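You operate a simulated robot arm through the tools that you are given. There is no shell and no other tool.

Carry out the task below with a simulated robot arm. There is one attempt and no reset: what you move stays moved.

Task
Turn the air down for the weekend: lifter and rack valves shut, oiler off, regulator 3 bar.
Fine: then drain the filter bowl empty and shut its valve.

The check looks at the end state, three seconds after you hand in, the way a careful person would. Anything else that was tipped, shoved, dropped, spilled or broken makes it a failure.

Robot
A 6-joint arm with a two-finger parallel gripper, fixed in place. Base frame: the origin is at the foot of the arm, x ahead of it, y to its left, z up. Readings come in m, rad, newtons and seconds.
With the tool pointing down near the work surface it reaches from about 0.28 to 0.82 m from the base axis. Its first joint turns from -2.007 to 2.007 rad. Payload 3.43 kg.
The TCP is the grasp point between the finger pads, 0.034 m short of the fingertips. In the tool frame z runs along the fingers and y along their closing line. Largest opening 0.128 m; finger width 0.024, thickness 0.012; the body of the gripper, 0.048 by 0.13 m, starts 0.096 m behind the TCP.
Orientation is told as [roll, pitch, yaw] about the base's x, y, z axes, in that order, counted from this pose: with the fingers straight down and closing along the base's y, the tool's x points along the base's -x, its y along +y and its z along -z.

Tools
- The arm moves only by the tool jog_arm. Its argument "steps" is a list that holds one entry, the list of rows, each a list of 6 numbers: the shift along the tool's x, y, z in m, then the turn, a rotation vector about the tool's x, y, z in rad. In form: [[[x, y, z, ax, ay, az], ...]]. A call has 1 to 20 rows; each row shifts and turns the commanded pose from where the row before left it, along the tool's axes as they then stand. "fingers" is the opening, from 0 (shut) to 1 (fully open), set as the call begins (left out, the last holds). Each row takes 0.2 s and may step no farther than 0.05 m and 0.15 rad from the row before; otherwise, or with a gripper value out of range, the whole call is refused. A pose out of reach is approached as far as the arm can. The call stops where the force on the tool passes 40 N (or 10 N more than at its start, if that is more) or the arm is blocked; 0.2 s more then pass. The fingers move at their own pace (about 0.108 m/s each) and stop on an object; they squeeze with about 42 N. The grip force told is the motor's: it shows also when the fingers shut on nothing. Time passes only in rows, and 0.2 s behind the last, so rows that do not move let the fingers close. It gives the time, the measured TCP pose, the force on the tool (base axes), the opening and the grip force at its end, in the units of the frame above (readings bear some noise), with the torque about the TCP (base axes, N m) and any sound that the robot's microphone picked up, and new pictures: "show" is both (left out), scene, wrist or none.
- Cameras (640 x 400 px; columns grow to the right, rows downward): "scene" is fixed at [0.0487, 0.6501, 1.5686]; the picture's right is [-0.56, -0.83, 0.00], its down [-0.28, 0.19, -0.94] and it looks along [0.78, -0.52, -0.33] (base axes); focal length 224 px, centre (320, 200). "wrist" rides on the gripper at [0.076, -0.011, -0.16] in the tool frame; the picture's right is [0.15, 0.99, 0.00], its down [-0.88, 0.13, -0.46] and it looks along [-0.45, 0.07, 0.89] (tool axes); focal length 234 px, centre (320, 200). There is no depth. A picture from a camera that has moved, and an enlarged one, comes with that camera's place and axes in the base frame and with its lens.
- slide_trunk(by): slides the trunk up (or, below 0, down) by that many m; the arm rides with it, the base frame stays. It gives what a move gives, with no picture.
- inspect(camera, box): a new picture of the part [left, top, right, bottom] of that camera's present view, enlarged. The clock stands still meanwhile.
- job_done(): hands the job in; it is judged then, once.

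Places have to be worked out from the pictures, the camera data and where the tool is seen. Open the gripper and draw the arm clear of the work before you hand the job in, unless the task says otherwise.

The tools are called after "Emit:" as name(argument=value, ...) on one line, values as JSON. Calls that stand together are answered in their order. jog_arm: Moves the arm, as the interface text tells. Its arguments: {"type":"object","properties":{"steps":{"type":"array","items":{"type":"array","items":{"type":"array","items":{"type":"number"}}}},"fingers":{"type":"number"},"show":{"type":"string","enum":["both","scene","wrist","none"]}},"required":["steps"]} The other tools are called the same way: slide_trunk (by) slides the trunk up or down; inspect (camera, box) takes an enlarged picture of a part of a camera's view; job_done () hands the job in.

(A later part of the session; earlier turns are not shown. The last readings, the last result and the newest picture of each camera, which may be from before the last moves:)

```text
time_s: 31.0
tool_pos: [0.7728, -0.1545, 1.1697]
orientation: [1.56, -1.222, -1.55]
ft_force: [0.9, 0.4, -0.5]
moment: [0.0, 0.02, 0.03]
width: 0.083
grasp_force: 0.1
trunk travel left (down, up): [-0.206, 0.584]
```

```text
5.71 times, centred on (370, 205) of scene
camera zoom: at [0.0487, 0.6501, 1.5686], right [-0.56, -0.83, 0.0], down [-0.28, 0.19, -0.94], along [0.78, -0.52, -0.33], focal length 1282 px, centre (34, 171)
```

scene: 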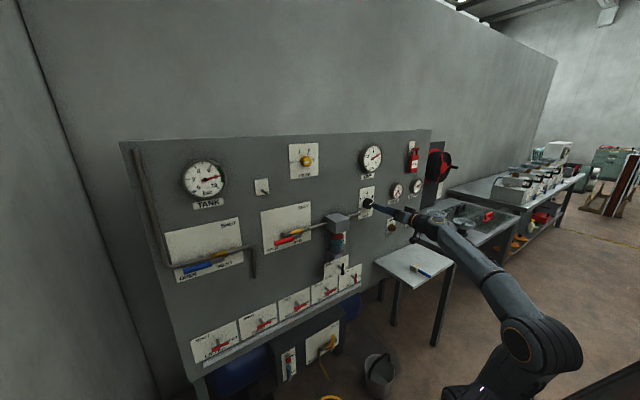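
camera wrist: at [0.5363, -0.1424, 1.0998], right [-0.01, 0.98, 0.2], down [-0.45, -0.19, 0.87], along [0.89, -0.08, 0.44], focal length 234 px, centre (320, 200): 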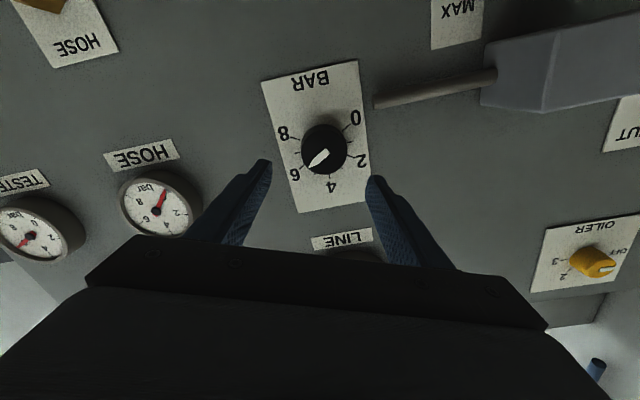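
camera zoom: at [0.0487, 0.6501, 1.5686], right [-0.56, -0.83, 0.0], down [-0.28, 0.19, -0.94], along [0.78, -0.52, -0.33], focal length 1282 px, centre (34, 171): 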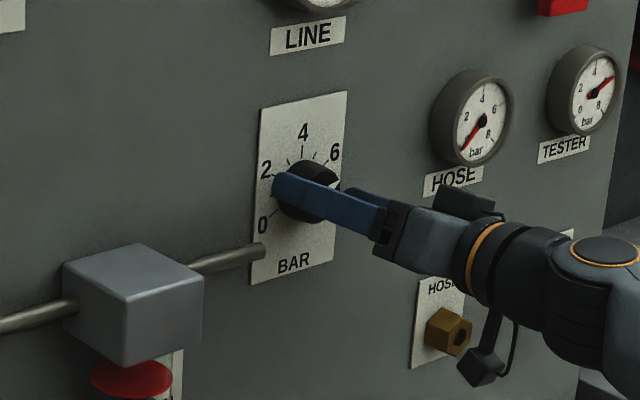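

The knob is about 50 mm across and sits roughly 4 mm toward tool +y. I'll shift and close on it.

Emit:
jog_arm(steps=[[[0, 0.004, 0.002, 0, 0, 0], [0, 0, 0, 0, 0, 0], [0, 0, 0, 0, 0, 0]]], fingers=0.2, show="none")

Emit:
inspect(camera="wrist", box=[240, 60, 400, 240])

Emit:
inspect(camera="scene", box=[340, 130, 420, 180])

```text
time_s: 31.8
tool_pos: [0.7739, -0.1509, 1.1719]
orientation: [1.56, -1.218, -1.547]
ft_force: [-21.0, 0.3, -9.6]
moment: [0.02, 0.54, 0.05]
width: 0.0526
grasp_force: 45.1
trunk travel left (down, up): [-0.206, 0.584]
```

```text
2.22 times, centred on (320, 150) of wrist
camera zoom: at [0.6124, -0.1369, 1.0978], right [-0.01, 0.98, 0.2], down [-0.45, -0.19, 0.87], along [0.89, -0.08, 0.44], focal length 520 px, centre (320, 311)
```

zoom: 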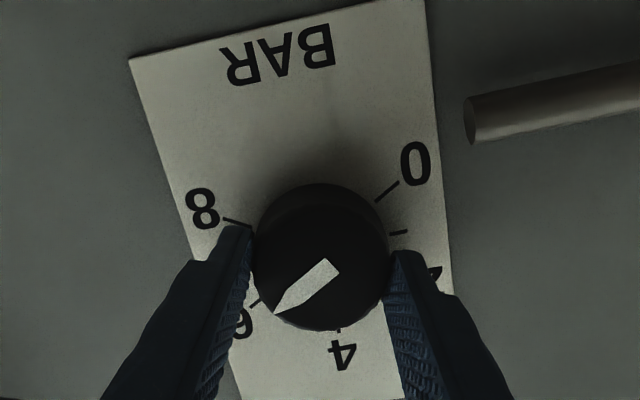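

```text
8.00 times, centred on (380, 155) of scene
camera zoom: at [0.0487, 0.6501, 1.5686], right [-0.56, -0.83, 0.0], down [-0.28, 0.19, -0.94], along [0.78, -0.52, -0.33], focal length 1795 px, centre (-160, 560)
```

zoom: 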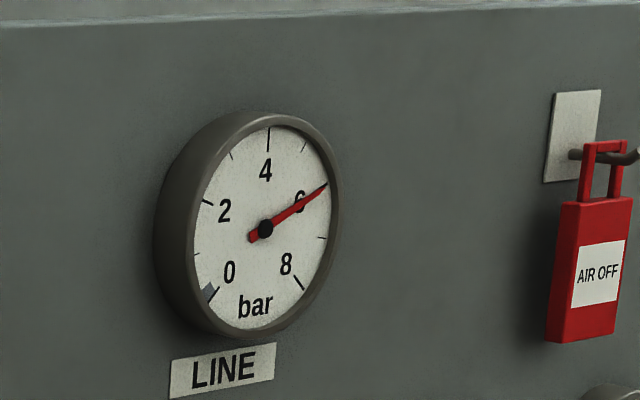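

The knob is gripped (52.6 mm). I'll ease back 2 mm to relieve axial push and turn counter-clockwise about 0.8 rad, then read the gauge.

Emit:
jog_arm(steps=[[[0, 0, -0.002, 0, 0, 0], [0, 0, 0, 0, 0, -0.1], [0, 0, 0, 0, 0, -0.1], [0, 0, 0, 0, 0, -0.1], [0, 0, 0, 0, 0, -0.1], [0, 0, 0, 0, 0, -0.1], [0, 0, 0, 0, 0, -0.1], [0, 0, 0, 0, 0, -0.1], [0, 0, 0, 0, 0, -0.1]]], show="none")

Emit:
inspect(camera="wrist", box=[240, 60, 400, 240])

Emit:
inspect(camera="scene", box=[340, 130, 420, 180])

```text
time_s: 33.8
tool_pos: [0.7726, -0.1507, 1.1716]
orientation: [-1.562, -1.12, 1.574]
ft_force: [4.6, 5.7, 0.6]
moment: [0.02, 0.22, -0.15]
width: 0.0524
grasp_force: 44.7
trunk travel left (down, up): [-0.206, 0.584]
```

```text
2.22 times, centred on (320, 150) of wrist
camera zoom: at [0.6123, -0.1945, 1.1092], right [-0.01, 0.83, -0.56], down [-0.46, 0.49, 0.74], along [0.89, 0.27, 0.37], focal length 520 px, centre (320, 311)
```

zoom: 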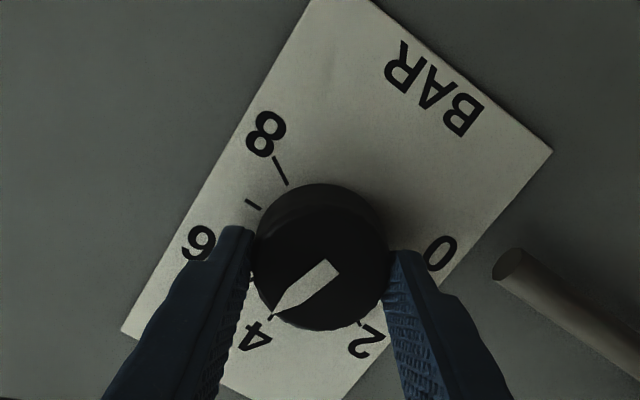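

```text
8.00 times, centred on (380, 155) of scene
camera zoom: at [0.0487, 0.6501, 1.5686], right [-0.56, -0.83, 0.0], down [-0.28, 0.19, -0.94], along [0.78, -0.52, -0.33], focal length 1795 px, centre (-160, 560)
```

zoom: 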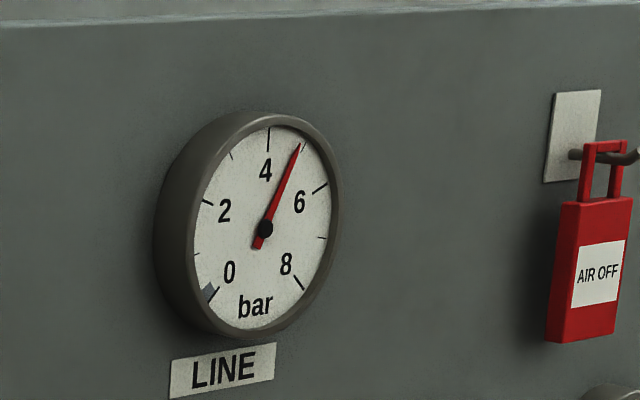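

The knob reads about 4.5 and the gauge about 5. I'll wait a moment to see whether the gauge lags.

Emit:
jog_arm(steps=[[[0, 0, 0, 0, 0, 0], [0, 0, 0, 0, 0, 0], [0, 0, 0, 0, 0, 0], [0, 0, 0, 0, 0, 0], [0, 0, 0, 0, 0, 0], [0, 0, 0, 0, 0, 0]]], show="none")

Emit:
inspect(camera="scene", box=[340, 130, 420, 180])

```text
time_s: 35.2
tool_pos: [0.7721, -0.1509, 1.1717]
orientation: [-1.561, -1.121, 1.576]
ft_force: [-2.3, 9.8, -4.5]
moment: [0.03, 0.09, 0.47]
width: 0.0523
grasp_force: 45.0
trunk travel left (down, up): [-0.206, 0.584]
```

```text
8.00 times, centred on (380, 155) of scene
camera zoom: at [0.0487, 0.6501, 1.5686], right [-0.56, -0.83, 0.0], down [-0.28, 0.19, -0.94], along [0.78, -0.52, -0.33], focal length 1795 px, centre (-160, 560)
```

zoom: 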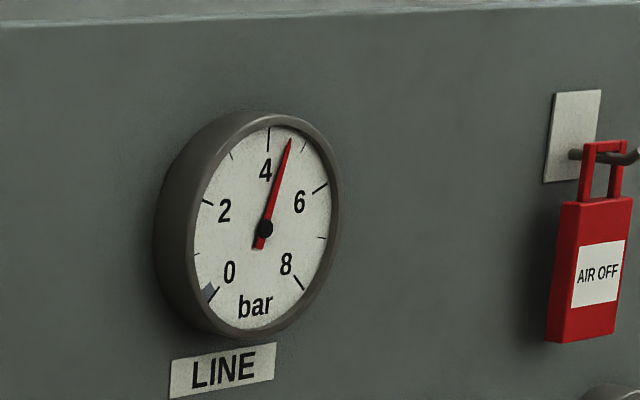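

The gauge settles to about 4.6, matching roughly 34° per bar. I'll turn another 0.9 rad.

Emit:
jog_arm(steps=[[[0, 0, 0, 0, 0, -0.1], [0, 0, 0, 0, 0, -0.1], [0, 0, 0, 0, 0, -0.1], [0, 0, 0, 0, 0, -0.1], [0, 0, 0, 0, 0, -0.1], [0, 0, 0, 0, 0, -0.1], [0, 0, 0, 0, 0, -0.1], [0, 0, 0, 0, 0, -0.1], [0, 0, 0, 0, 0, -0.1], [0, 0, 0, 0, 0, 0], [0, 0, 0, 0, 0, 0], [0, 0, 0, 0, 0, 0], [0, 0, 0, 0, 0, 0], [0, 0, 0, 0, 0, 0]]], show="none")

Emit:
inspect(camera="wrist", box=[240, 60, 400, 240])

Emit:
inspect(camera="scene", box=[340, 130, 420, 180])

```text
time_s: 37.1
tool_pos: [0.772, -0.1494, 1.1712]
orientation: [-1.562, -0.3, 1.583]
ft_force: [-11.0, 12.1, -4.4]
moment: [0.02, 0.06, 1.55]
width: 0.0518
grasp_force: 44.8
trunk travel left (down, up): [-0.206, 0.584]
stopped in row 9: the force on the tool passed its limit at 41 N (the readings are from after the stop); the commanded pose is now the measured one
```

```text
2.22 times, centred on (320, 150) of wrist
camera zoom: at [0.6133, -0.2272, 1.1604], right [-0.01, 0.15, -0.99], down [-0.47, 0.87, 0.14], along [0.88, 0.47, 0.06], focal length 520 px, centre (320, 311)
```

zoom: 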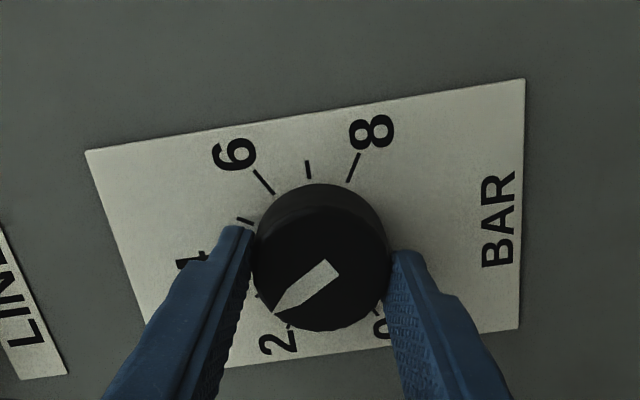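

```text
8.00 times, centred on (380, 155) of scene
camera zoom: at [0.0487, 0.6501, 1.5686], right [-0.56, -0.83, 0.0], down [-0.28, 0.19, -0.94], along [0.78, -0.52, -0.33], focal length 1795 px, centre (-160, 560)
```

zoom: 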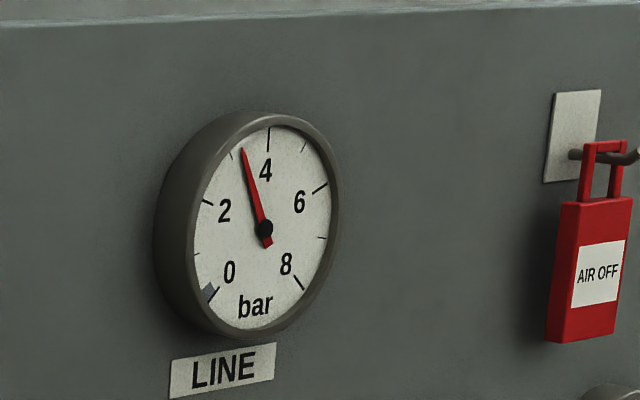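

The knob is near 3.2 and the gauge is still dropping through about 3.35, so I'll wait for it to settle.

Emit:
jog_arm(steps=[[[0, 0, 0, 0, 0, 0], [0, 0, 0, 0, 0, 0], [0, 0, 0, 0, 0, 0], [0, 0, 0, 0, 0, 0], [0, 0, 0, 0, 0, 0], [0, 0, 0, 0, 0, 0], [0, 0, 0, 0, 0, 0], [0, 0, 0, 0, 0, 0], [0, 0, 0, 0, 0, 0], [0, 0, 0, 0, 0, 0], [0, 0, 0, 0, 0, 0], [0, 0, 0, 0, 0, 0], [0, 0, 0, 0, 0, 0], [0, 0, 0, 0, 0, 0]]], show="none")

Emit:
inspect(camera="scene", box=[356, 140, 388, 180])

```text
time_s: 40.1
tool_pos: [0.7727, -0.1499, 1.1703]
orientation: [-1.565, -0.3, 1.583]
ft_force: [-13.1, 24.8, -11.4]
moment: [0.08, 0.32, 0.92]
width: 0.0522
grasp_force: 45.5
trunk travel left (down, up): [-0.206, 0.584]
```

```text
10.00 times, centred on (372, 160) of scene
camera zoom: at [0.0487, 0.6501, 1.5686], right [-0.56, -0.83, 0.0], down [-0.28, 0.19, -0.94], along [0.78, -0.52, -0.33], focal length 2244 px, centre (-200, 600)
```

zoom: 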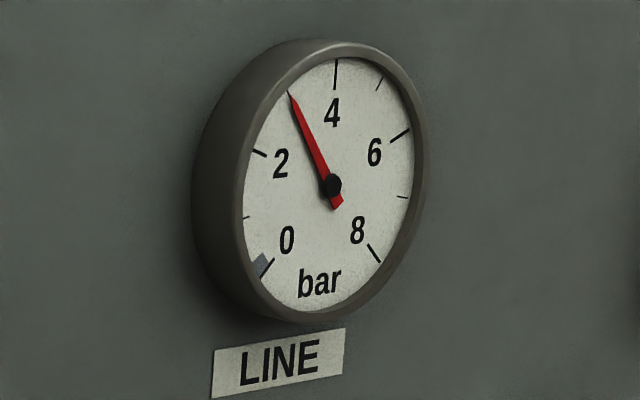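

The needle now lies right on the 3-bar tick. I'll release and check that it stays.

Emit:
jog_arm(steps=[[[0, 0, 0, 0, 0, 0], [0, 0, 0, 0, 0, 0], [0, 0, -0.03, 0, 0, 0], [0, 0, -0.03, 0, 0, 0], [0, 0, -0.03, 0, 0, 0], [0, 0, 0, 0, 0, 0], [0, 0, 0, 0, 0, 0], [0, 0, 0, 0, 0, 0], [0, 0, 0, 0, 0, 0], [0, 0, 0, 0, 0, 0], [0, 0, 0, 0, 0, 0], [0, 0, 0, 0, 0, 0]]], fingers=0.75)

Emit:
inspect(camera="scene", box=[356, 140, 388, 180])

Emit:
inspect(camera="wrist", box=[240, 60, 400, 240])

```text
time_s: 42.7
tool_pos: [0.694, -0.1592, 1.1736]
orientation: [-1.563, -0.301, 1.583]
ft_force: [-0.4, 0.2, 0.2]
moment: [0.01, -0.03, 0.03]
width: 0.096
grasp_force: 0.0
out of reach, approached as far as the arm can: row 5
trunk travel left (down, up): [-0.206, 0.584]
camera wrist: at [0.5354, -0.2371, 1.1642], right [-0.01, 0.15, -0.99], down [-0.47, 0.87, 0.14], along [0.88, 0.46, 0.06], focal length 234 px, centre (320, 200)
```

scene: 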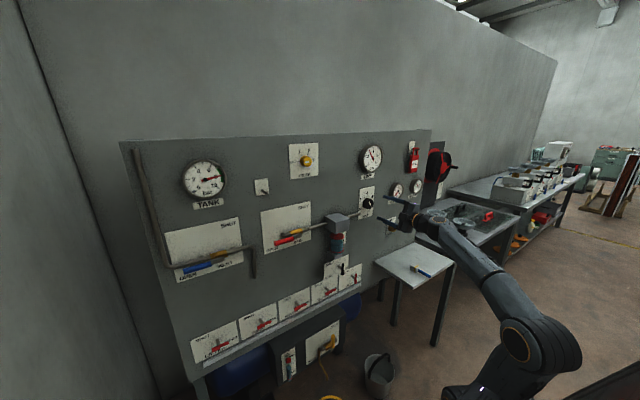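
wrist: 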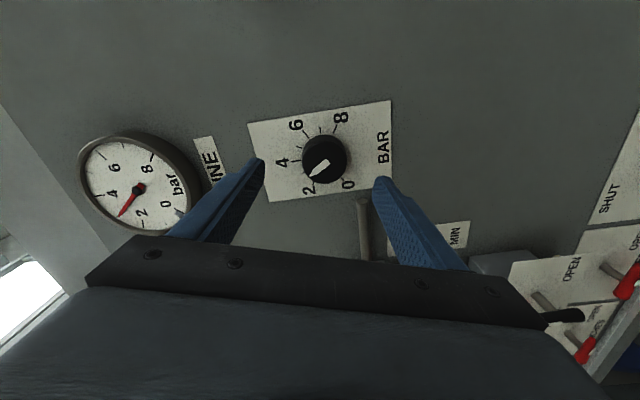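

```text
10.00 times, centred on (372, 160) of scene
camera zoom: at [0.0487, 0.6501, 1.5686], right [-0.56, -0.83, 0.0], down [-0.28, 0.19, -0.94], along [0.78, -0.52, -0.33], focal length 2244 px, centre (-200, 600)
```

zoom: 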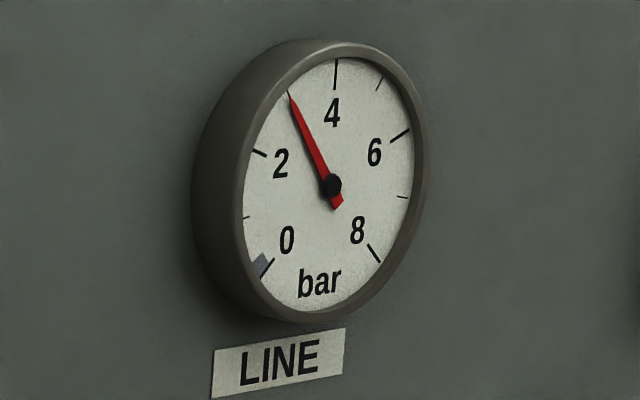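

```text
2.22 times, centred on (320, 150) of wrist
camera zoom: at [0.5354, -0.2371, 1.1642], right [-0.01, 0.15, -0.99], down [-0.47, 0.87, 0.14], along [0.88, 0.46, 0.06], focal length 520 px, centre (320, 311)
```

zoom: 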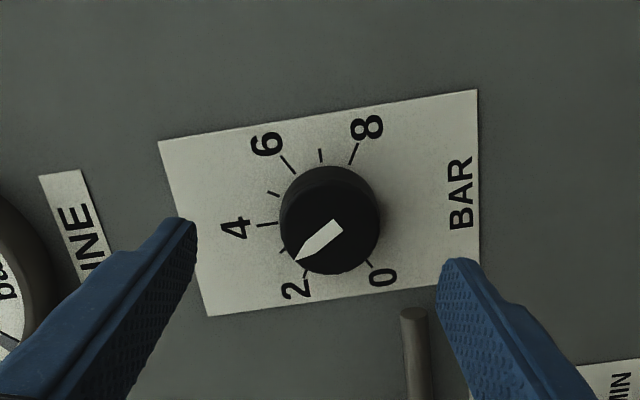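

The regulator holds: the needle is on 3 bar and the pointer lines up with the 3 tick. Next I'll look at the levers visible in the wrist view to learn which way they move.

Emit:
inspect(camera="wrist", box=[480, 220, 640, 400])

Emit:
inspect(camera="scene", box=[310, 250, 370, 300])

Emit:
inspect(camera="scene", box=[185, 310, 285, 370])

Emit:
inspect(camera="scene", box=[310, 200, 370, 260])

```text
2.22 times, centred on (560, 310) of wrist
camera zoom: at [0.5354, -0.2371, 1.1642], right [-0.01, 0.15, -0.99], down [-0.47, 0.87, 0.14], along [0.88, 0.46, 0.06], focal length 520 px, centre (-213, -44)
```

zoom: 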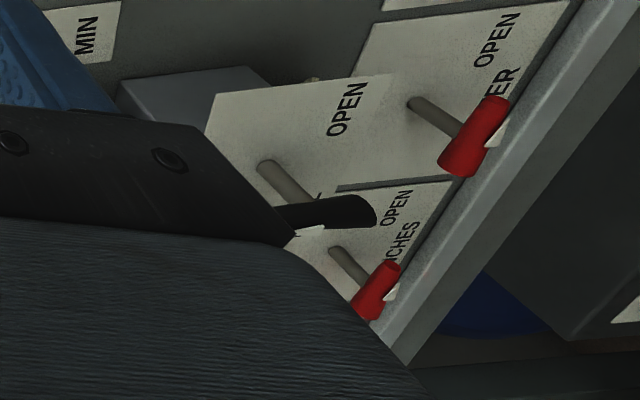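

```text
8.00 times, centred on (340, 275) of scene
camera zoom: at [0.0487, 0.6501, 1.5686], right [-0.56, -0.83, 0.0], down [-0.28, 0.19, -0.94], along [0.78, -0.52, -0.33], focal length 1795 px, centre (160, -400)
```

zoom: 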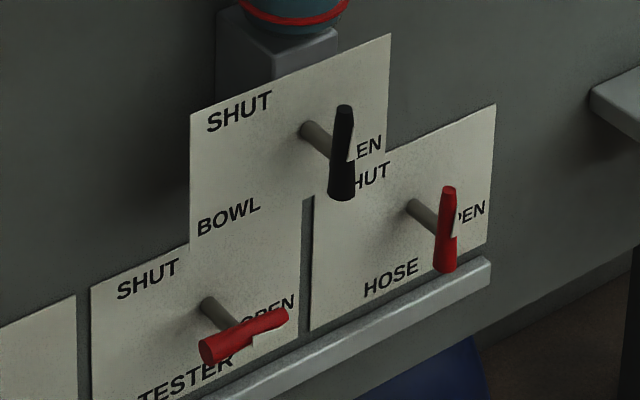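

```text
6.40 times, centred on (235, 340) of scene
camera zoom: at [0.0487, 0.6501, 1.5686], right [-0.56, -0.83, 0.0], down [-0.28, 0.19, -0.94], along [0.78, -0.52, -0.33], focal length 1436 px, centre (864, -696)
```

zoom: 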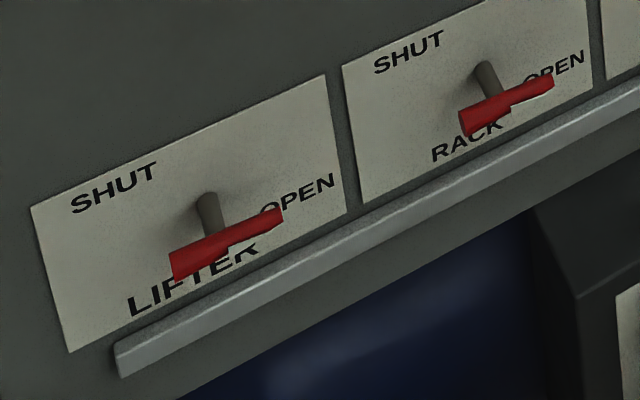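

```text
6.67 times, centred on (340, 230) of scene
camera zoom: at [0.0487, 0.6501, 1.5686], right [-0.56, -0.83, 0.0], down [-0.28, 0.19, -0.94], along [0.78, -0.52, -0.33], focal length 1496 px, centre (187, 0)
```

zoom: 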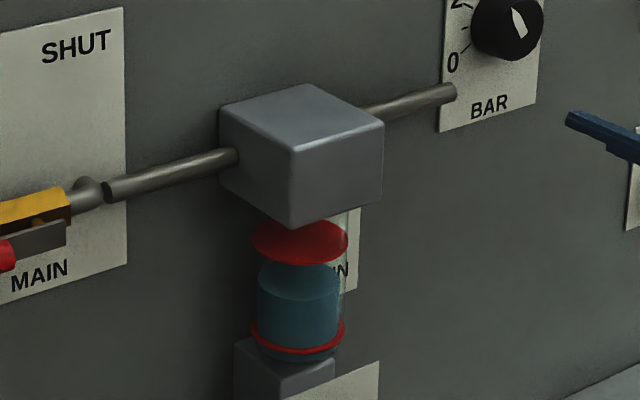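

The levers' narrow ends point at the setting: HOSE and BOWL point up (shut), LIFTER and RACK point right (open). Shutting is therefore a 90° counter-clockwise turn. I'll raise over the filter block, travel left, then descend to lever height.

Emit:
slide_trunk(by=0.22)

Emit:
jog_arm(steps=[[[-0.0398, 0.0124, 0, 0, 0, 0], [-0.0398, 0.0124, 0, 0, 0, 0], [-0.0398, 0.0124, 0, 0, 0, 0], [-0.0398, 0.0124, 0, 0, 0, 0], [-0.0398, 0.0124, 0, 0, 0, 0], [-0.0398, 0.0124, 0, 0, 0, 0], [-0.0398, 0.0124, 0, 0, 0, 0], [-0.0398, 0.0124, -0.02, 0, 0, 0], [-0.0398, 0.0124, -0.02, 0, 0, 0], [-0.0398, 0.0124, -0.02, 0, 0, 0], [-0.0398, 0.0124, -0.02, 0, 0, 0], [-0.0398, 0.0124, -0.02, 0, 0, 0], [-0.0398, 0.0124, -0.02, 0, 0, 0], [-0.0398, 0.0124, -0.02, 0, 0, 0], [0, 0, 0, 0, 0, 0]]])

```text
time_s: 45.0
tool_pos: [0.696, -0.1589, 1.3937]
orientation: [-1.566, -0.3, 1.582]
ft_force: [-0.2, 0.8, 0.2]
moment: [0.0, 0.02, -0.01]
width: 0.0962
grasp_force: 0.2
trunk travel left (down, up): [-0.426, 0.364]
```

```text
time_s: 48.2
tool_pos: [0.547, 0.4107, 1.3919]
orientation: [-1.565, -0.3, 1.581]
ft_force: [0.5, 0.3, -0.6]
moment: [0.01, -0.01, 0.0]
width: 0.0962
grasp_force: 0.0
out of reach, approached as far as the arm can: row 4, 5
trunk travel left (down, up): [-0.426, 0.364]
camera wrist: at [0.3888, 0.3329, 1.3821], right [-0.01, 0.15, -0.99], down [-0.47, 0.87, 0.14], along [0.89, 0.46, 0.06], focal length 234 px, centre (320, 200)
```

scene: 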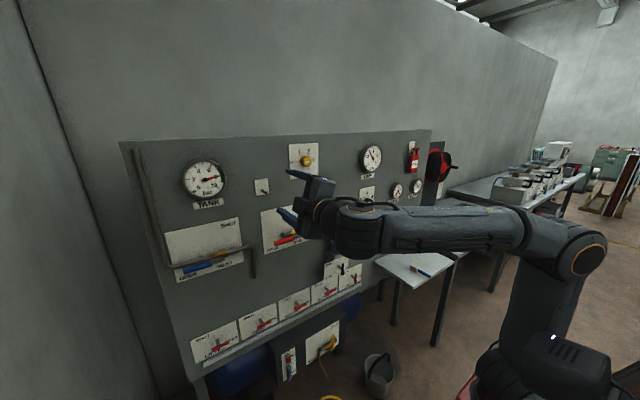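
wrist: 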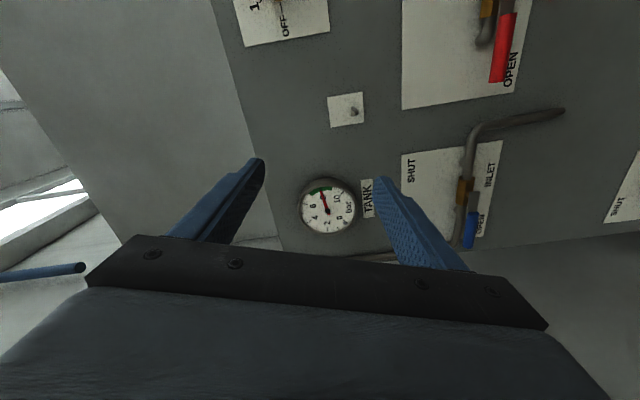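

The path is clear, so I'll lower the trunk and roll the gripper to a vertical closing line.

Emit:
slide_trunk(by=-0.42)

Emit:
jog_arm(steps=[[[0, 0, 0, 0, 0, 0.142], [0, 0, 0, 0, 0, 0.142], [0, 0, 0, 0, 0, 0.142], [0, 0, 0, 0, 0, 0.142], [0, 0, 0, 0, 0, 0.142], [0, 0, 0, 0, 0, 0.142], [0, 0, 0, 0, 0, 0.142], [0, 0, 0, 0, 0, 0.142], [0, 0, 0, 0, 0, 0.142], [0, 0, 0, 0, 0, 0.142], [0, 0, 0, 0, 0, 0.142], [0, 0, 0, 0, 0, 0.142], [0, 0, 0, 0, 0, 0.142], [0, 0, 0, 0, 0, 0.142], [0, 0, 0, 0, 0, 0.142], [0, 0, 0, 0, 0, 0.142], [0, 0, 0, 0, 0, 0.142], [0, 0, 0, 0, 0, 0.142], [0, 0, 0, 0, 0, 0.142], [0, 0, 0, 0, 0, 0.142]]])

```text
refused: -0.42 is not a number from -0.4 to 0.4
```

```text
time_s: 52.4
tool_pos: [0.5504, 0.4125, 1.4102]
orientation: [1.551, -0.007, -1.559]
ft_force: [-0.3, 0.1, -0.5]
moment: [0.0, 0.01, -0.01]
width: 0.0961
grasp_force: 0.1
out of reach, approached as far as the arm can: row 20
trunk travel left (down, up): [-0.426, 0.364]
camera wrist: at [0.389, 0.4862, 1.4017], right [0.02, 0.15, 0.99], down [-0.44, -0.89, 0.14], along [0.9, -0.44, 0.05], focal length 234 px, centre (320, 200)
```

scene: 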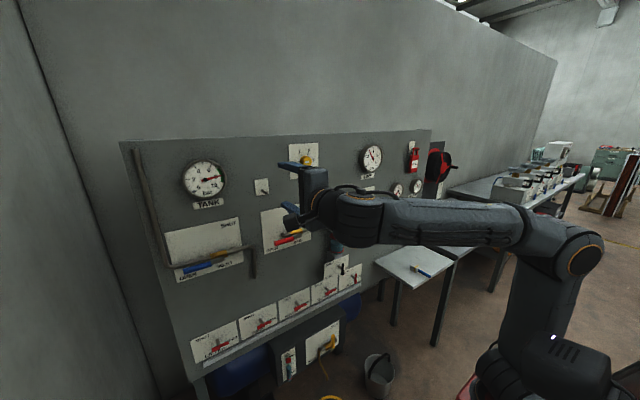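
wrist: 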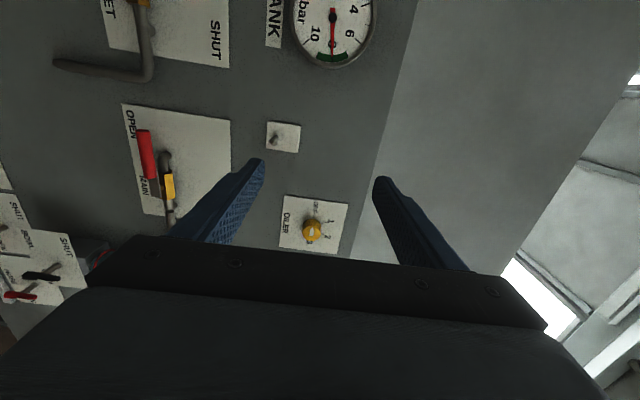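

The slide is limited to 0.4 per call; I'll lower by 0.4.

Emit:
slide_trunk(by=-0.4)

Emit:
jog_arm(steps=[[[0, 0, 0, 0, 0, 0]]])

```text
time_s: 56.2
tool_pos: [0.6621, 0.4122, 1.0105]
orientation: [1.555, -0.008, -1.559]
ft_force: [-0.5, -0.4, -0.5]
moment: [0.01, 0.01, -0.01]
width: 0.0959
grasp_force: 0.0
trunk travel left (down, up): [-0.026, 0.764]
```

```text
time_s: 56.6
tool_pos: [0.6622, 0.4112, 1.0117]
orientation: [1.554, -0.007, -1.558]
ft_force: [0.3, -0.2, 0.4]
moment: [0.0, 0.03, 0.01]
width: 0.0962
grasp_force: 0.0
trunk travel left (down, up): [-0.026, 0.764]
camera wrist: at [0.5002, 0.4858, 1.0019], right [0.01, 0.15, 0.99], down [-0.44, -0.89, 0.15], along [0.9, -0.44, 0.06], focal length 234 px, centre (320, 200)
```

scene: 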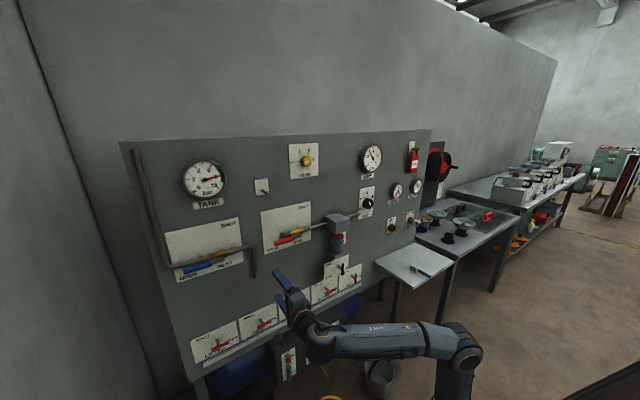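
wrist: 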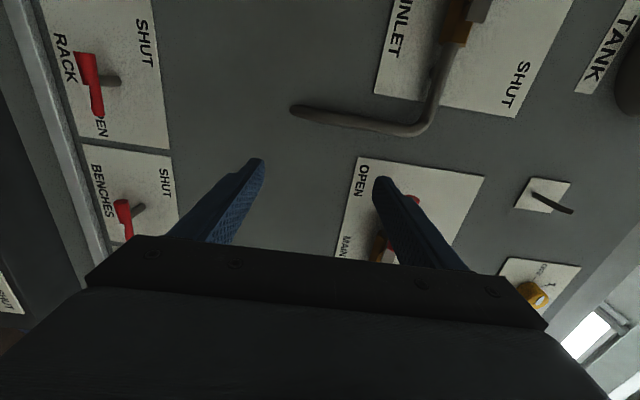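

The rack lever pivot triangulates to about (0.738, 0.466, 0.793) and the lifter pivot to about (0.738, 0.637, 0.795). I'll move in front of the rack lever with a standoff.

Emit:
jog_arm(steps=[[[0.011, -0.0436, -0.006, 0, 0, 0], [0.011, -0.0436, -0.006, 0, 0, 0], [0.011, -0.0436, -0.006, 0, 0, 0], [0.011, -0.0436, -0.006, 0, 0, 0], [0.011, -0.0436, -0.006, 0, 0, 0], [0, 0, 0, 0, 0, 0], [0, 0, 0, 0, 0, 0]]])

```text
time_s: 58.2
tool_pos: [0.6547, 0.4917, 0.9853]
orientation: [1.534, -0.026, -1.558]
ft_force: [0.0, 0.0, 0.8]
moment: [0.0, 0.02, -0.03]
width: 0.096
grasp_force: 0.0
out of reach, approached as far as the arm can: row 1, 2, 3, 4, 5
trunk travel left (down, up): [-0.026, 0.764]
camera wrist: at [0.4932, 0.5654, 0.9788], right [0.03, 0.17, 0.98], down [-0.44, -0.88, 0.17], along [0.9, -0.44, 0.05], focal length 234 px, centre (320, 200)
```

scene: 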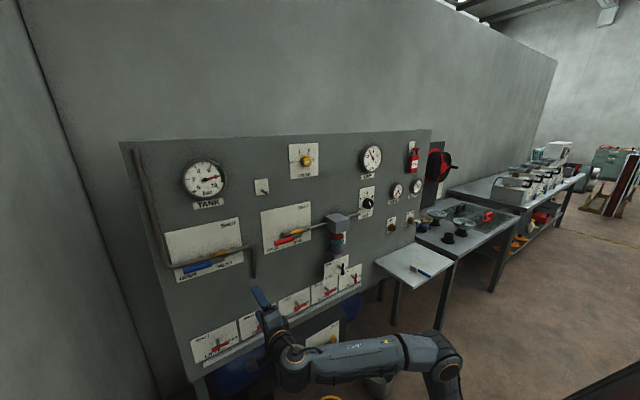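
wrist: 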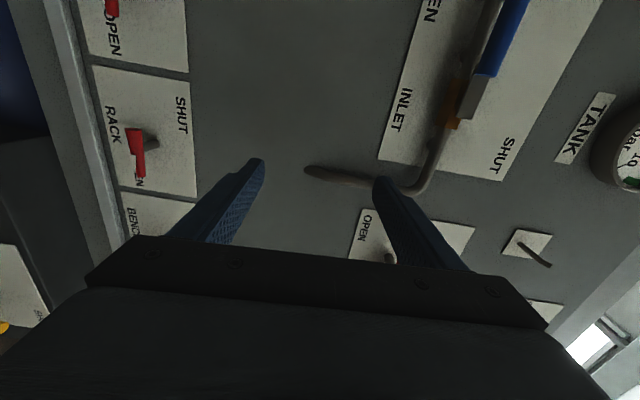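

With vertical closing the arm can't get low enough, but with the closing line horizontal it could. I'll roll back to horizontal closing, shut the fingers into a peg, and plan to push the lever's narrow end up from below.

Emit:
jog_arm(steps=[[[0, 0, 0, 0, 0, -0.1428], [0, 0, 0, 0, 0, -0.1428], [0, 0, 0, 0, 0, -0.1428], [0, 0, 0, 0, 0, -0.1428], [0, 0, 0, 0, 0, -0.1428], [0, 0, 0, 0, 0, -0.1428], [0, 0, 0, 0, 0, -0.1428], [0, 0, 0, 0, 0, -0.1428], [0, 0, 0, 0, 0, -0.1428], [0, 0, 0, 0, 0, -0.1428], [0, 0, 0, 0, 0, -0.1428], [0, 0, 0, 0, 0, 0]]], fingers=0)

```text
time_s: 60.8
tool_pos: [0.6536, 0.4911, 0.9858]
orientation: [-0.516, -1.552, 0.529]
ft_force: [-0.4, -0.3, -1.0]
moment: [-0.01, 0.02, -0.03]
width: 0.0
grasp_force: 33.1
trunk travel left (down, up): [-0.026, 0.764]
camera wrist: at [0.4923, 0.4777, 0.9127], right [-0.01, 0.99, -0.16], down [-0.44, 0.13, 0.89], along [0.9, 0.08, 0.44], focal length 234 px, centre (320, 200)
```

scene: 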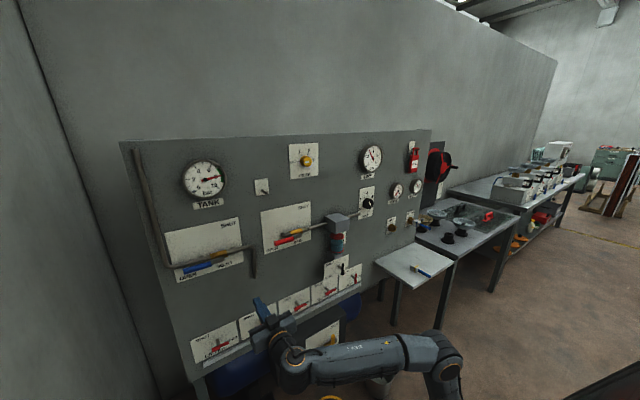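
wrist: 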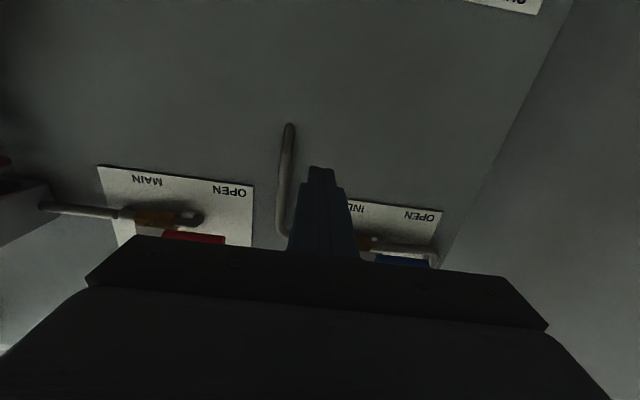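

Horizontal closing works at this height. I'll descend to z≈0.76 at standoff, just below and right of the rack lever pivot.

Emit:
jog_arm(steps=[[[0.037, -0.009, -0.002, 0, 0, 0], [0.037, -0.009, -0.002, 0, 0, 0], [0.037, -0.009, -0.002, 0, 0, 0], [0.037, -0.009, -0.002, 0, 0, 0], [0.037, -0.009, -0.002, 0, 0, 0], [0.037, -0.009, -0.002, 0, 0, 0], [0, 0, 0, 0, 0, 0], [0, 0, 0, 0, 0, 0]]])

```text
time_s: 62.6
tool_pos: [0.639, 0.4356, 0.7647]
orientation: [-0.443, -1.553, 0.456]
ft_force: [-0.2, 0.1, -0.1]
moment: [0.0, -0.03, 0.0]
width: 0.0001
grasp_force: 32.6
trunk travel left (down, up): [-0.026, 0.764]
camera wrist: at [0.4768, 0.4221, 0.6913], right [-0.01, 0.99, -0.15], down [-0.44, 0.13, 0.89], along [0.9, 0.08, 0.44], focal length 234 px, centre (320, 200)
```

scene: 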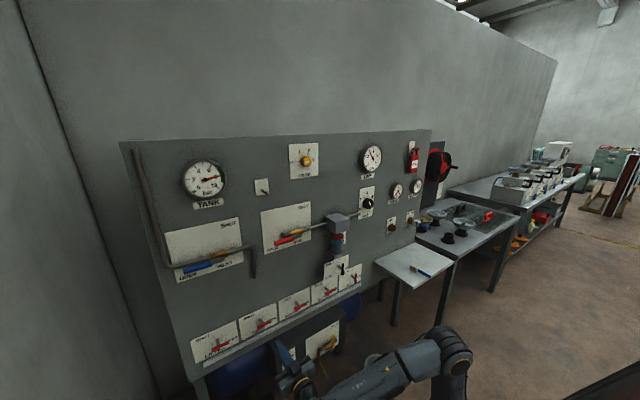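
wrist: 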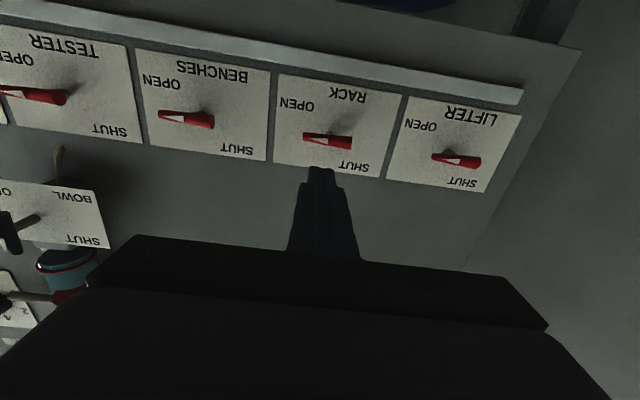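

The levers are in clear view now. I'll zoom on the rack lever and on the bowl's drain spout area.

Emit:
inspect(camera="wrist", box=[260, 80, 420, 200])

Emit:
inspect(camera="wrist", box=[0, 120, 160, 320])

Emit:
inspect(camera="scene", box=[185, 310, 285, 370])

```text
3.33 times, centred on (340, 140) of wrist
camera zoom: at [0.4768, 0.4221, 0.6913], right [-0.01, 0.99, -0.15], down [-0.44, 0.13, 0.89], along [0.9, 0.08, 0.44], focal length 781 px, centre (253, 400)
```

zoom: 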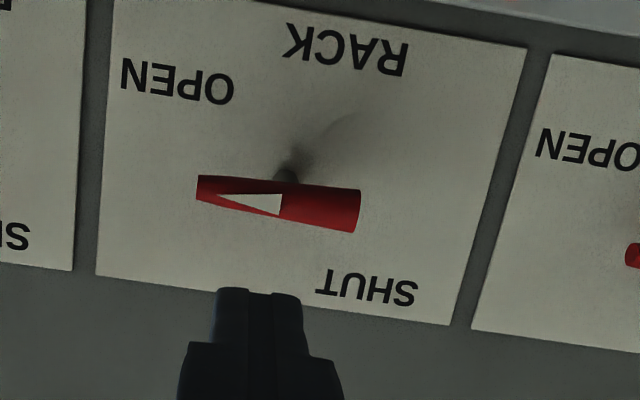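

```text
2.00 times, centred on (80, 220) of wrist
camera zoom: at [0.4768, 0.4221, 0.6913], right [-0.01, 0.99, -0.15], down [-0.44, 0.13, 0.89], along [0.9, 0.08, 0.44], focal length 468 px, centre (800, 160)
```

zoom: 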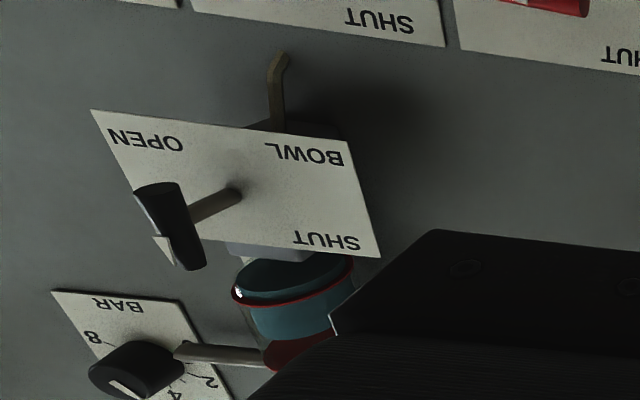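

```text
6.40 times, centred on (235, 340) of scene
camera zoom: at [0.0487, 0.6501, 1.5686], right [-0.56, -0.83, 0.0], down [-0.28, 0.19, -0.94], along [0.78, -0.52, -0.33], focal length 1436 px, centre (864, -696)
```

zoom: 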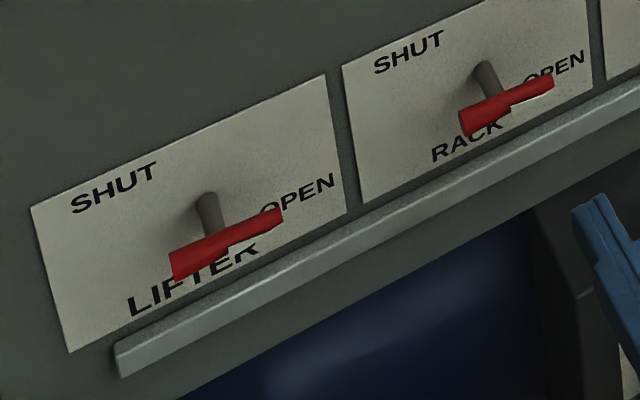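

The lever's narrow arm is only about 3.3 cm long, with its pivot near (0.77, 0.448, 0.751). I also see a small brass spout below the BOWL plate and will study it before draining. First I'll go slightly below and right of the rack lever and get a second view.

Emit:
jog_arm(steps=[[[0.027, -0.007, 0.005, 0, 0, 0], [0.025, -0.007, 0.005, 0, 0, 0], [0, 0, 0, 0, 0, 0], [0, 0, 0, 0, 0, 0]]], show="none")

Emit:
inspect(camera="wrist", box=[240, 60, 400, 180])

```text
time_s: 63.6
tool_pos: [0.6483, 0.4209, 0.7122]
orientation: [-0.454, -1.552, 0.466]
ft_force: [-0.5, 0.1, 0.2]
moment: [0.0, 0.02, 0.04]
width: 0.0001
grasp_force: 32.6
trunk travel left (down, up): [-0.026, 0.764]
```

```text
3.33 times, centred on (320, 120) of wrist
camera zoom: at [0.4866, 0.4075, 0.6392], right [-0.01, 0.99, -0.15], down [-0.44, 0.13, 0.89], along [0.9, 0.08, 0.44], focal length 781 px, centre (320, 467)
```

zoom: 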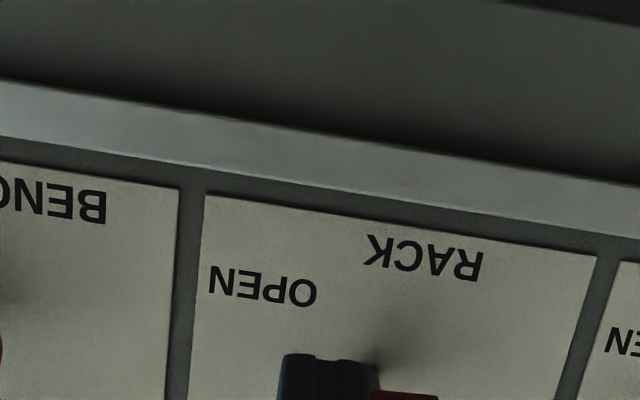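

The peg at z≈0.712 will pass below the handle (bottom edge ≈0.742) and above the rail (≈0.68). I'll advance it under the narrow arm.

Emit:
jog_arm(steps=[[[0, -0.002, 0.027, 0, 0, 0], [0, 0, 0.027, 0, 0, 0], [0, 0, 0.027, 0, 0, 0], [0, 0, 0.025, 0, 0, 0], [0, 0, 0, 0, 0, 0]]])

Emit:
inspect(camera="wrist", box=[240, 60, 400, 180])

Emit:
inspect(camera="scene", box=[215, 300, 315, 360])

```text
time_s: 64.8
tool_pos: [0.7545, 0.4193, 0.7113]
orientation: [-0.435, -1.555, 0.446]
ft_force: [0.0, 0.6, 0.2]
moment: [0.01, 0.03, 0.02]
width: 0.0
grasp_force: 33.2
trunk travel left (down, up): [-0.026, 0.764]
camera wrist: at [0.5931, 0.4065, 0.6382], right [-0.01, 0.99, -0.15], down [-0.44, 0.13, 0.89], along [0.9, 0.08, 0.44], focal length 234 px, centre (320, 200)
```

scene: 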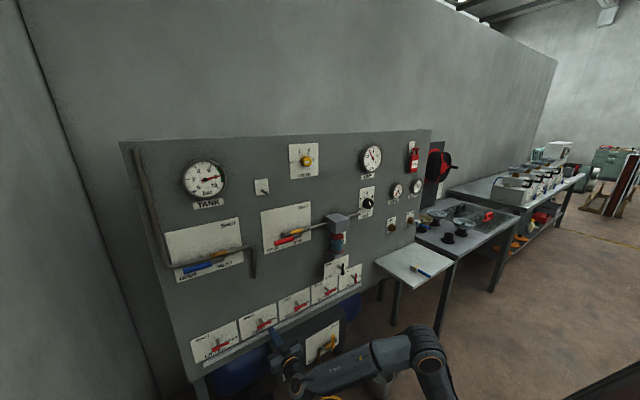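
wrist: 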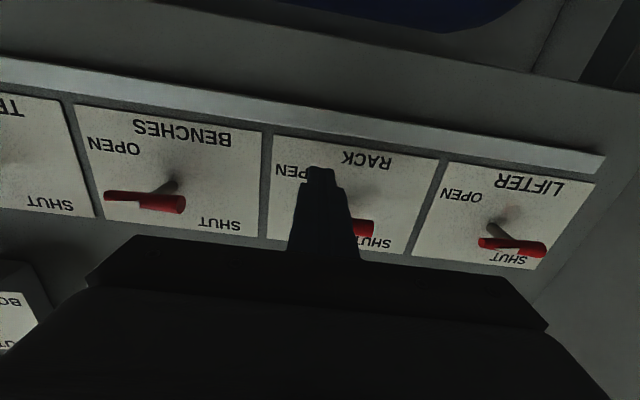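

```text
3.33 times, centred on (320, 120) of wrist
camera zoom: at [0.5931, 0.4065, 0.6382], right [-0.01, 0.99, -0.15], down [-0.44, 0.13, 0.89], along [0.9, 0.08, 0.44], focal length 781 px, centre (320, 467)
```

zoom: 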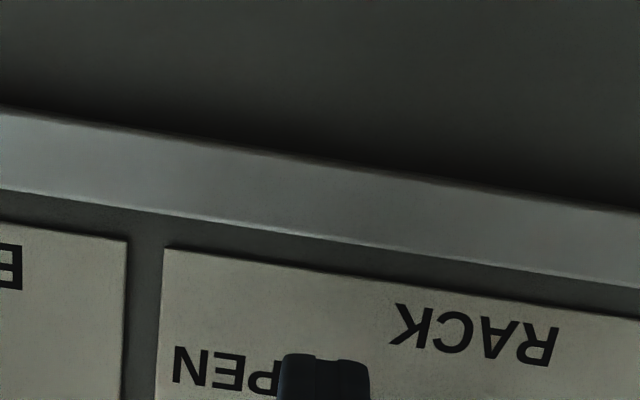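

```text
6.40 times, centred on (265, 330) of scene
camera zoom: at [0.0487, 0.6501, 1.5686], right [-0.56, -0.83, 0.0], down [-0.28, 0.19, -0.94], along [0.78, -0.52, -0.33], focal length 1436 px, centre (672, -632)
```

zoom: 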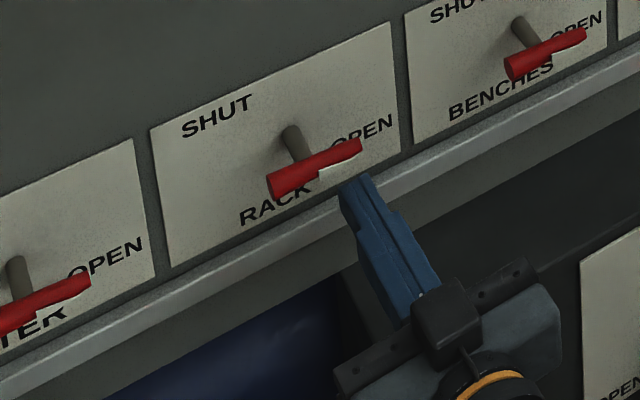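

The peg is right beneath the rack lever's narrow end. I'll lift along the arc to about 60°.

Emit:
jog_arm(steps=[[[-0.01, 0.001, 0, 0, 0, 0], [-0.01, 0.001, 0, 0, 0, 0], [-0.008, -0.003, 0, 0, 0, 0], [-0.0075, -0.003, 0, 0, 0, 0], [-0.008, 0.001, 0, 0, 0, 0], [-0.0085, 0.0015, 0, 0, 0, 0], [0, 0, 0, 0, 0, 0]]])

Emit:
inspect(camera="scene", box=[215, 300, 315, 360])

```text
time_s: 66.4
tool_pos: [0.7553, 0.4189, 0.7629]
orientation: [-0.418, -1.552, 0.432]
ft_force: [-0.4, -1.3, -0.2]
moment: [0.0, -0.05, -0.03]
width: 0.0002
grasp_force: 33.4
trunk travel left (down, up): [-0.026, 0.764]
camera wrist: at [0.5935, 0.4054, 0.6901], right [-0.01, 0.99, -0.15], down [-0.44, 0.13, 0.89], along [0.9, 0.08, 0.44], focal length 234 px, centre (320, 200)
```

scene: 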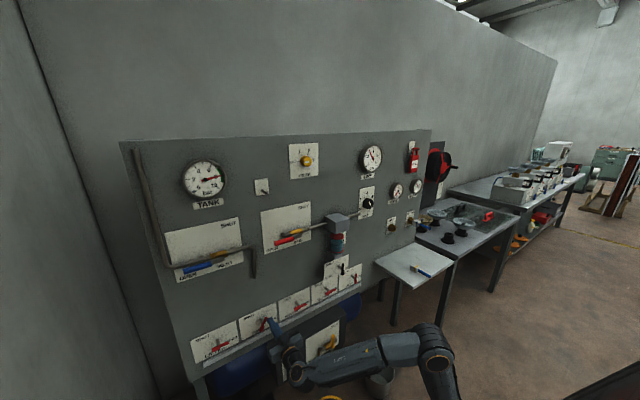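
wrist: 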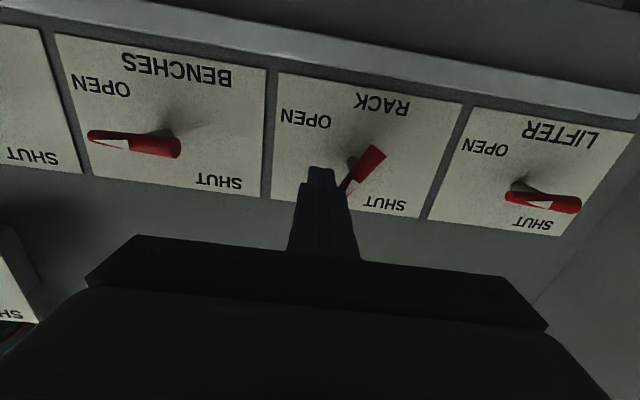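

```text
6.40 times, centred on (265, 330) of scene
camera zoom: at [0.0487, 0.6501, 1.5686], right [-0.56, -0.83, 0.0], down [-0.28, 0.19, -0.94], along [0.78, -0.52, -0.33], focal length 1436 px, centre (672, -632)
```

zoom: 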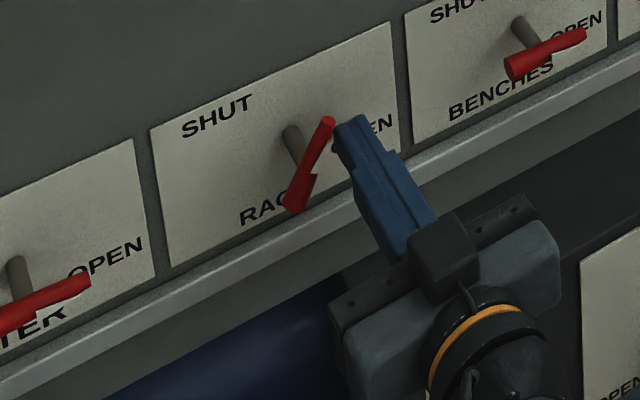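

The lever is at about 55–60° and moves easily. I'll finish pushing it to vertical.

Emit:
jog_arm(steps=[[[-0.006, 0.004, 0, 0, 0, 0], [-0.006, 0.005, 0, 0, 0, 0], [0, 0.003, 0, 0, 0, 0], [0, 0.002, 0, 0, 0, 0], [0, 0, 0, 0, 0, 0]]])

Emit:
inspect(camera="scene", box=[215, 300, 315, 360])

Emit:
inspect(camera="wrist", box=[260, 80, 420, 200])

```text
time_s: 67.6
tool_pos: [0.754, 0.4314, 0.7745]
orientation: [-0.411, -1.55, 0.42]
ft_force: [-15.2, -24.7, -6.3]
moment: [-0.15, 0.17, -0.51]
width: 0.0002
grasp_force: 32.8
trunk travel left (down, up): [-0.026, 0.764]
camera wrist: at [0.5938, 0.4186, 0.7014], right [-0.01, 0.99, -0.15], down [-0.44, 0.13, 0.89], along [0.9, 0.08, 0.43], focal length 234 px, centre (320, 200)
```

scene: 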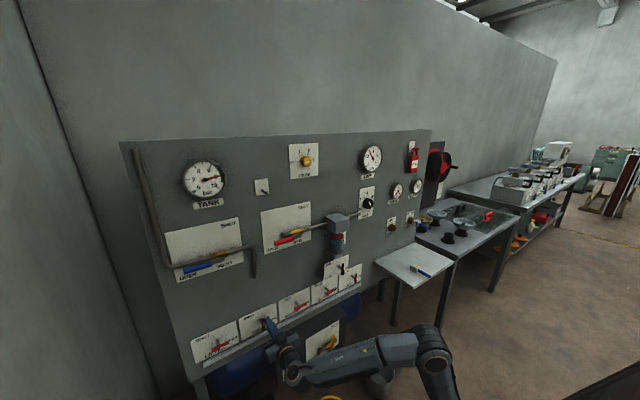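
wrist: 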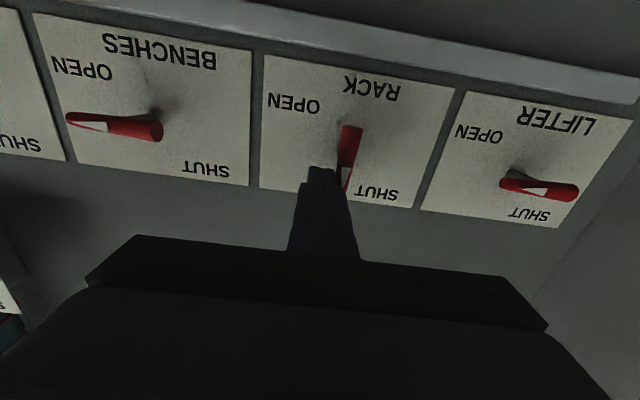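

```text
6.40 times, centred on (265, 330) of scene
camera zoom: at [0.0487, 0.6501, 1.5686], right [-0.56, -0.83, 0.0], down [-0.28, 0.19, -0.94], along [0.78, -0.52, -0.33], focal length 1436 px, centre (672, -632)
```

zoom: 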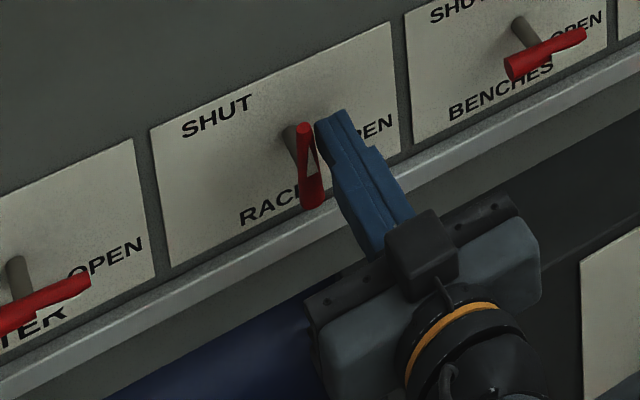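

```text
3.33 times, centred on (340, 140) of wrist
camera zoom: at [0.5938, 0.4186, 0.7014], right [-0.01, 0.99, -0.15], down [-0.44, 0.13, 0.89], along [0.9, 0.08, 0.43], focal length 781 px, centre (253, 400)
```

zoom: 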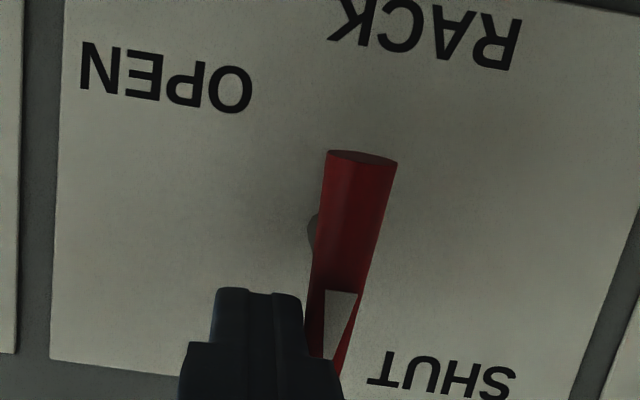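

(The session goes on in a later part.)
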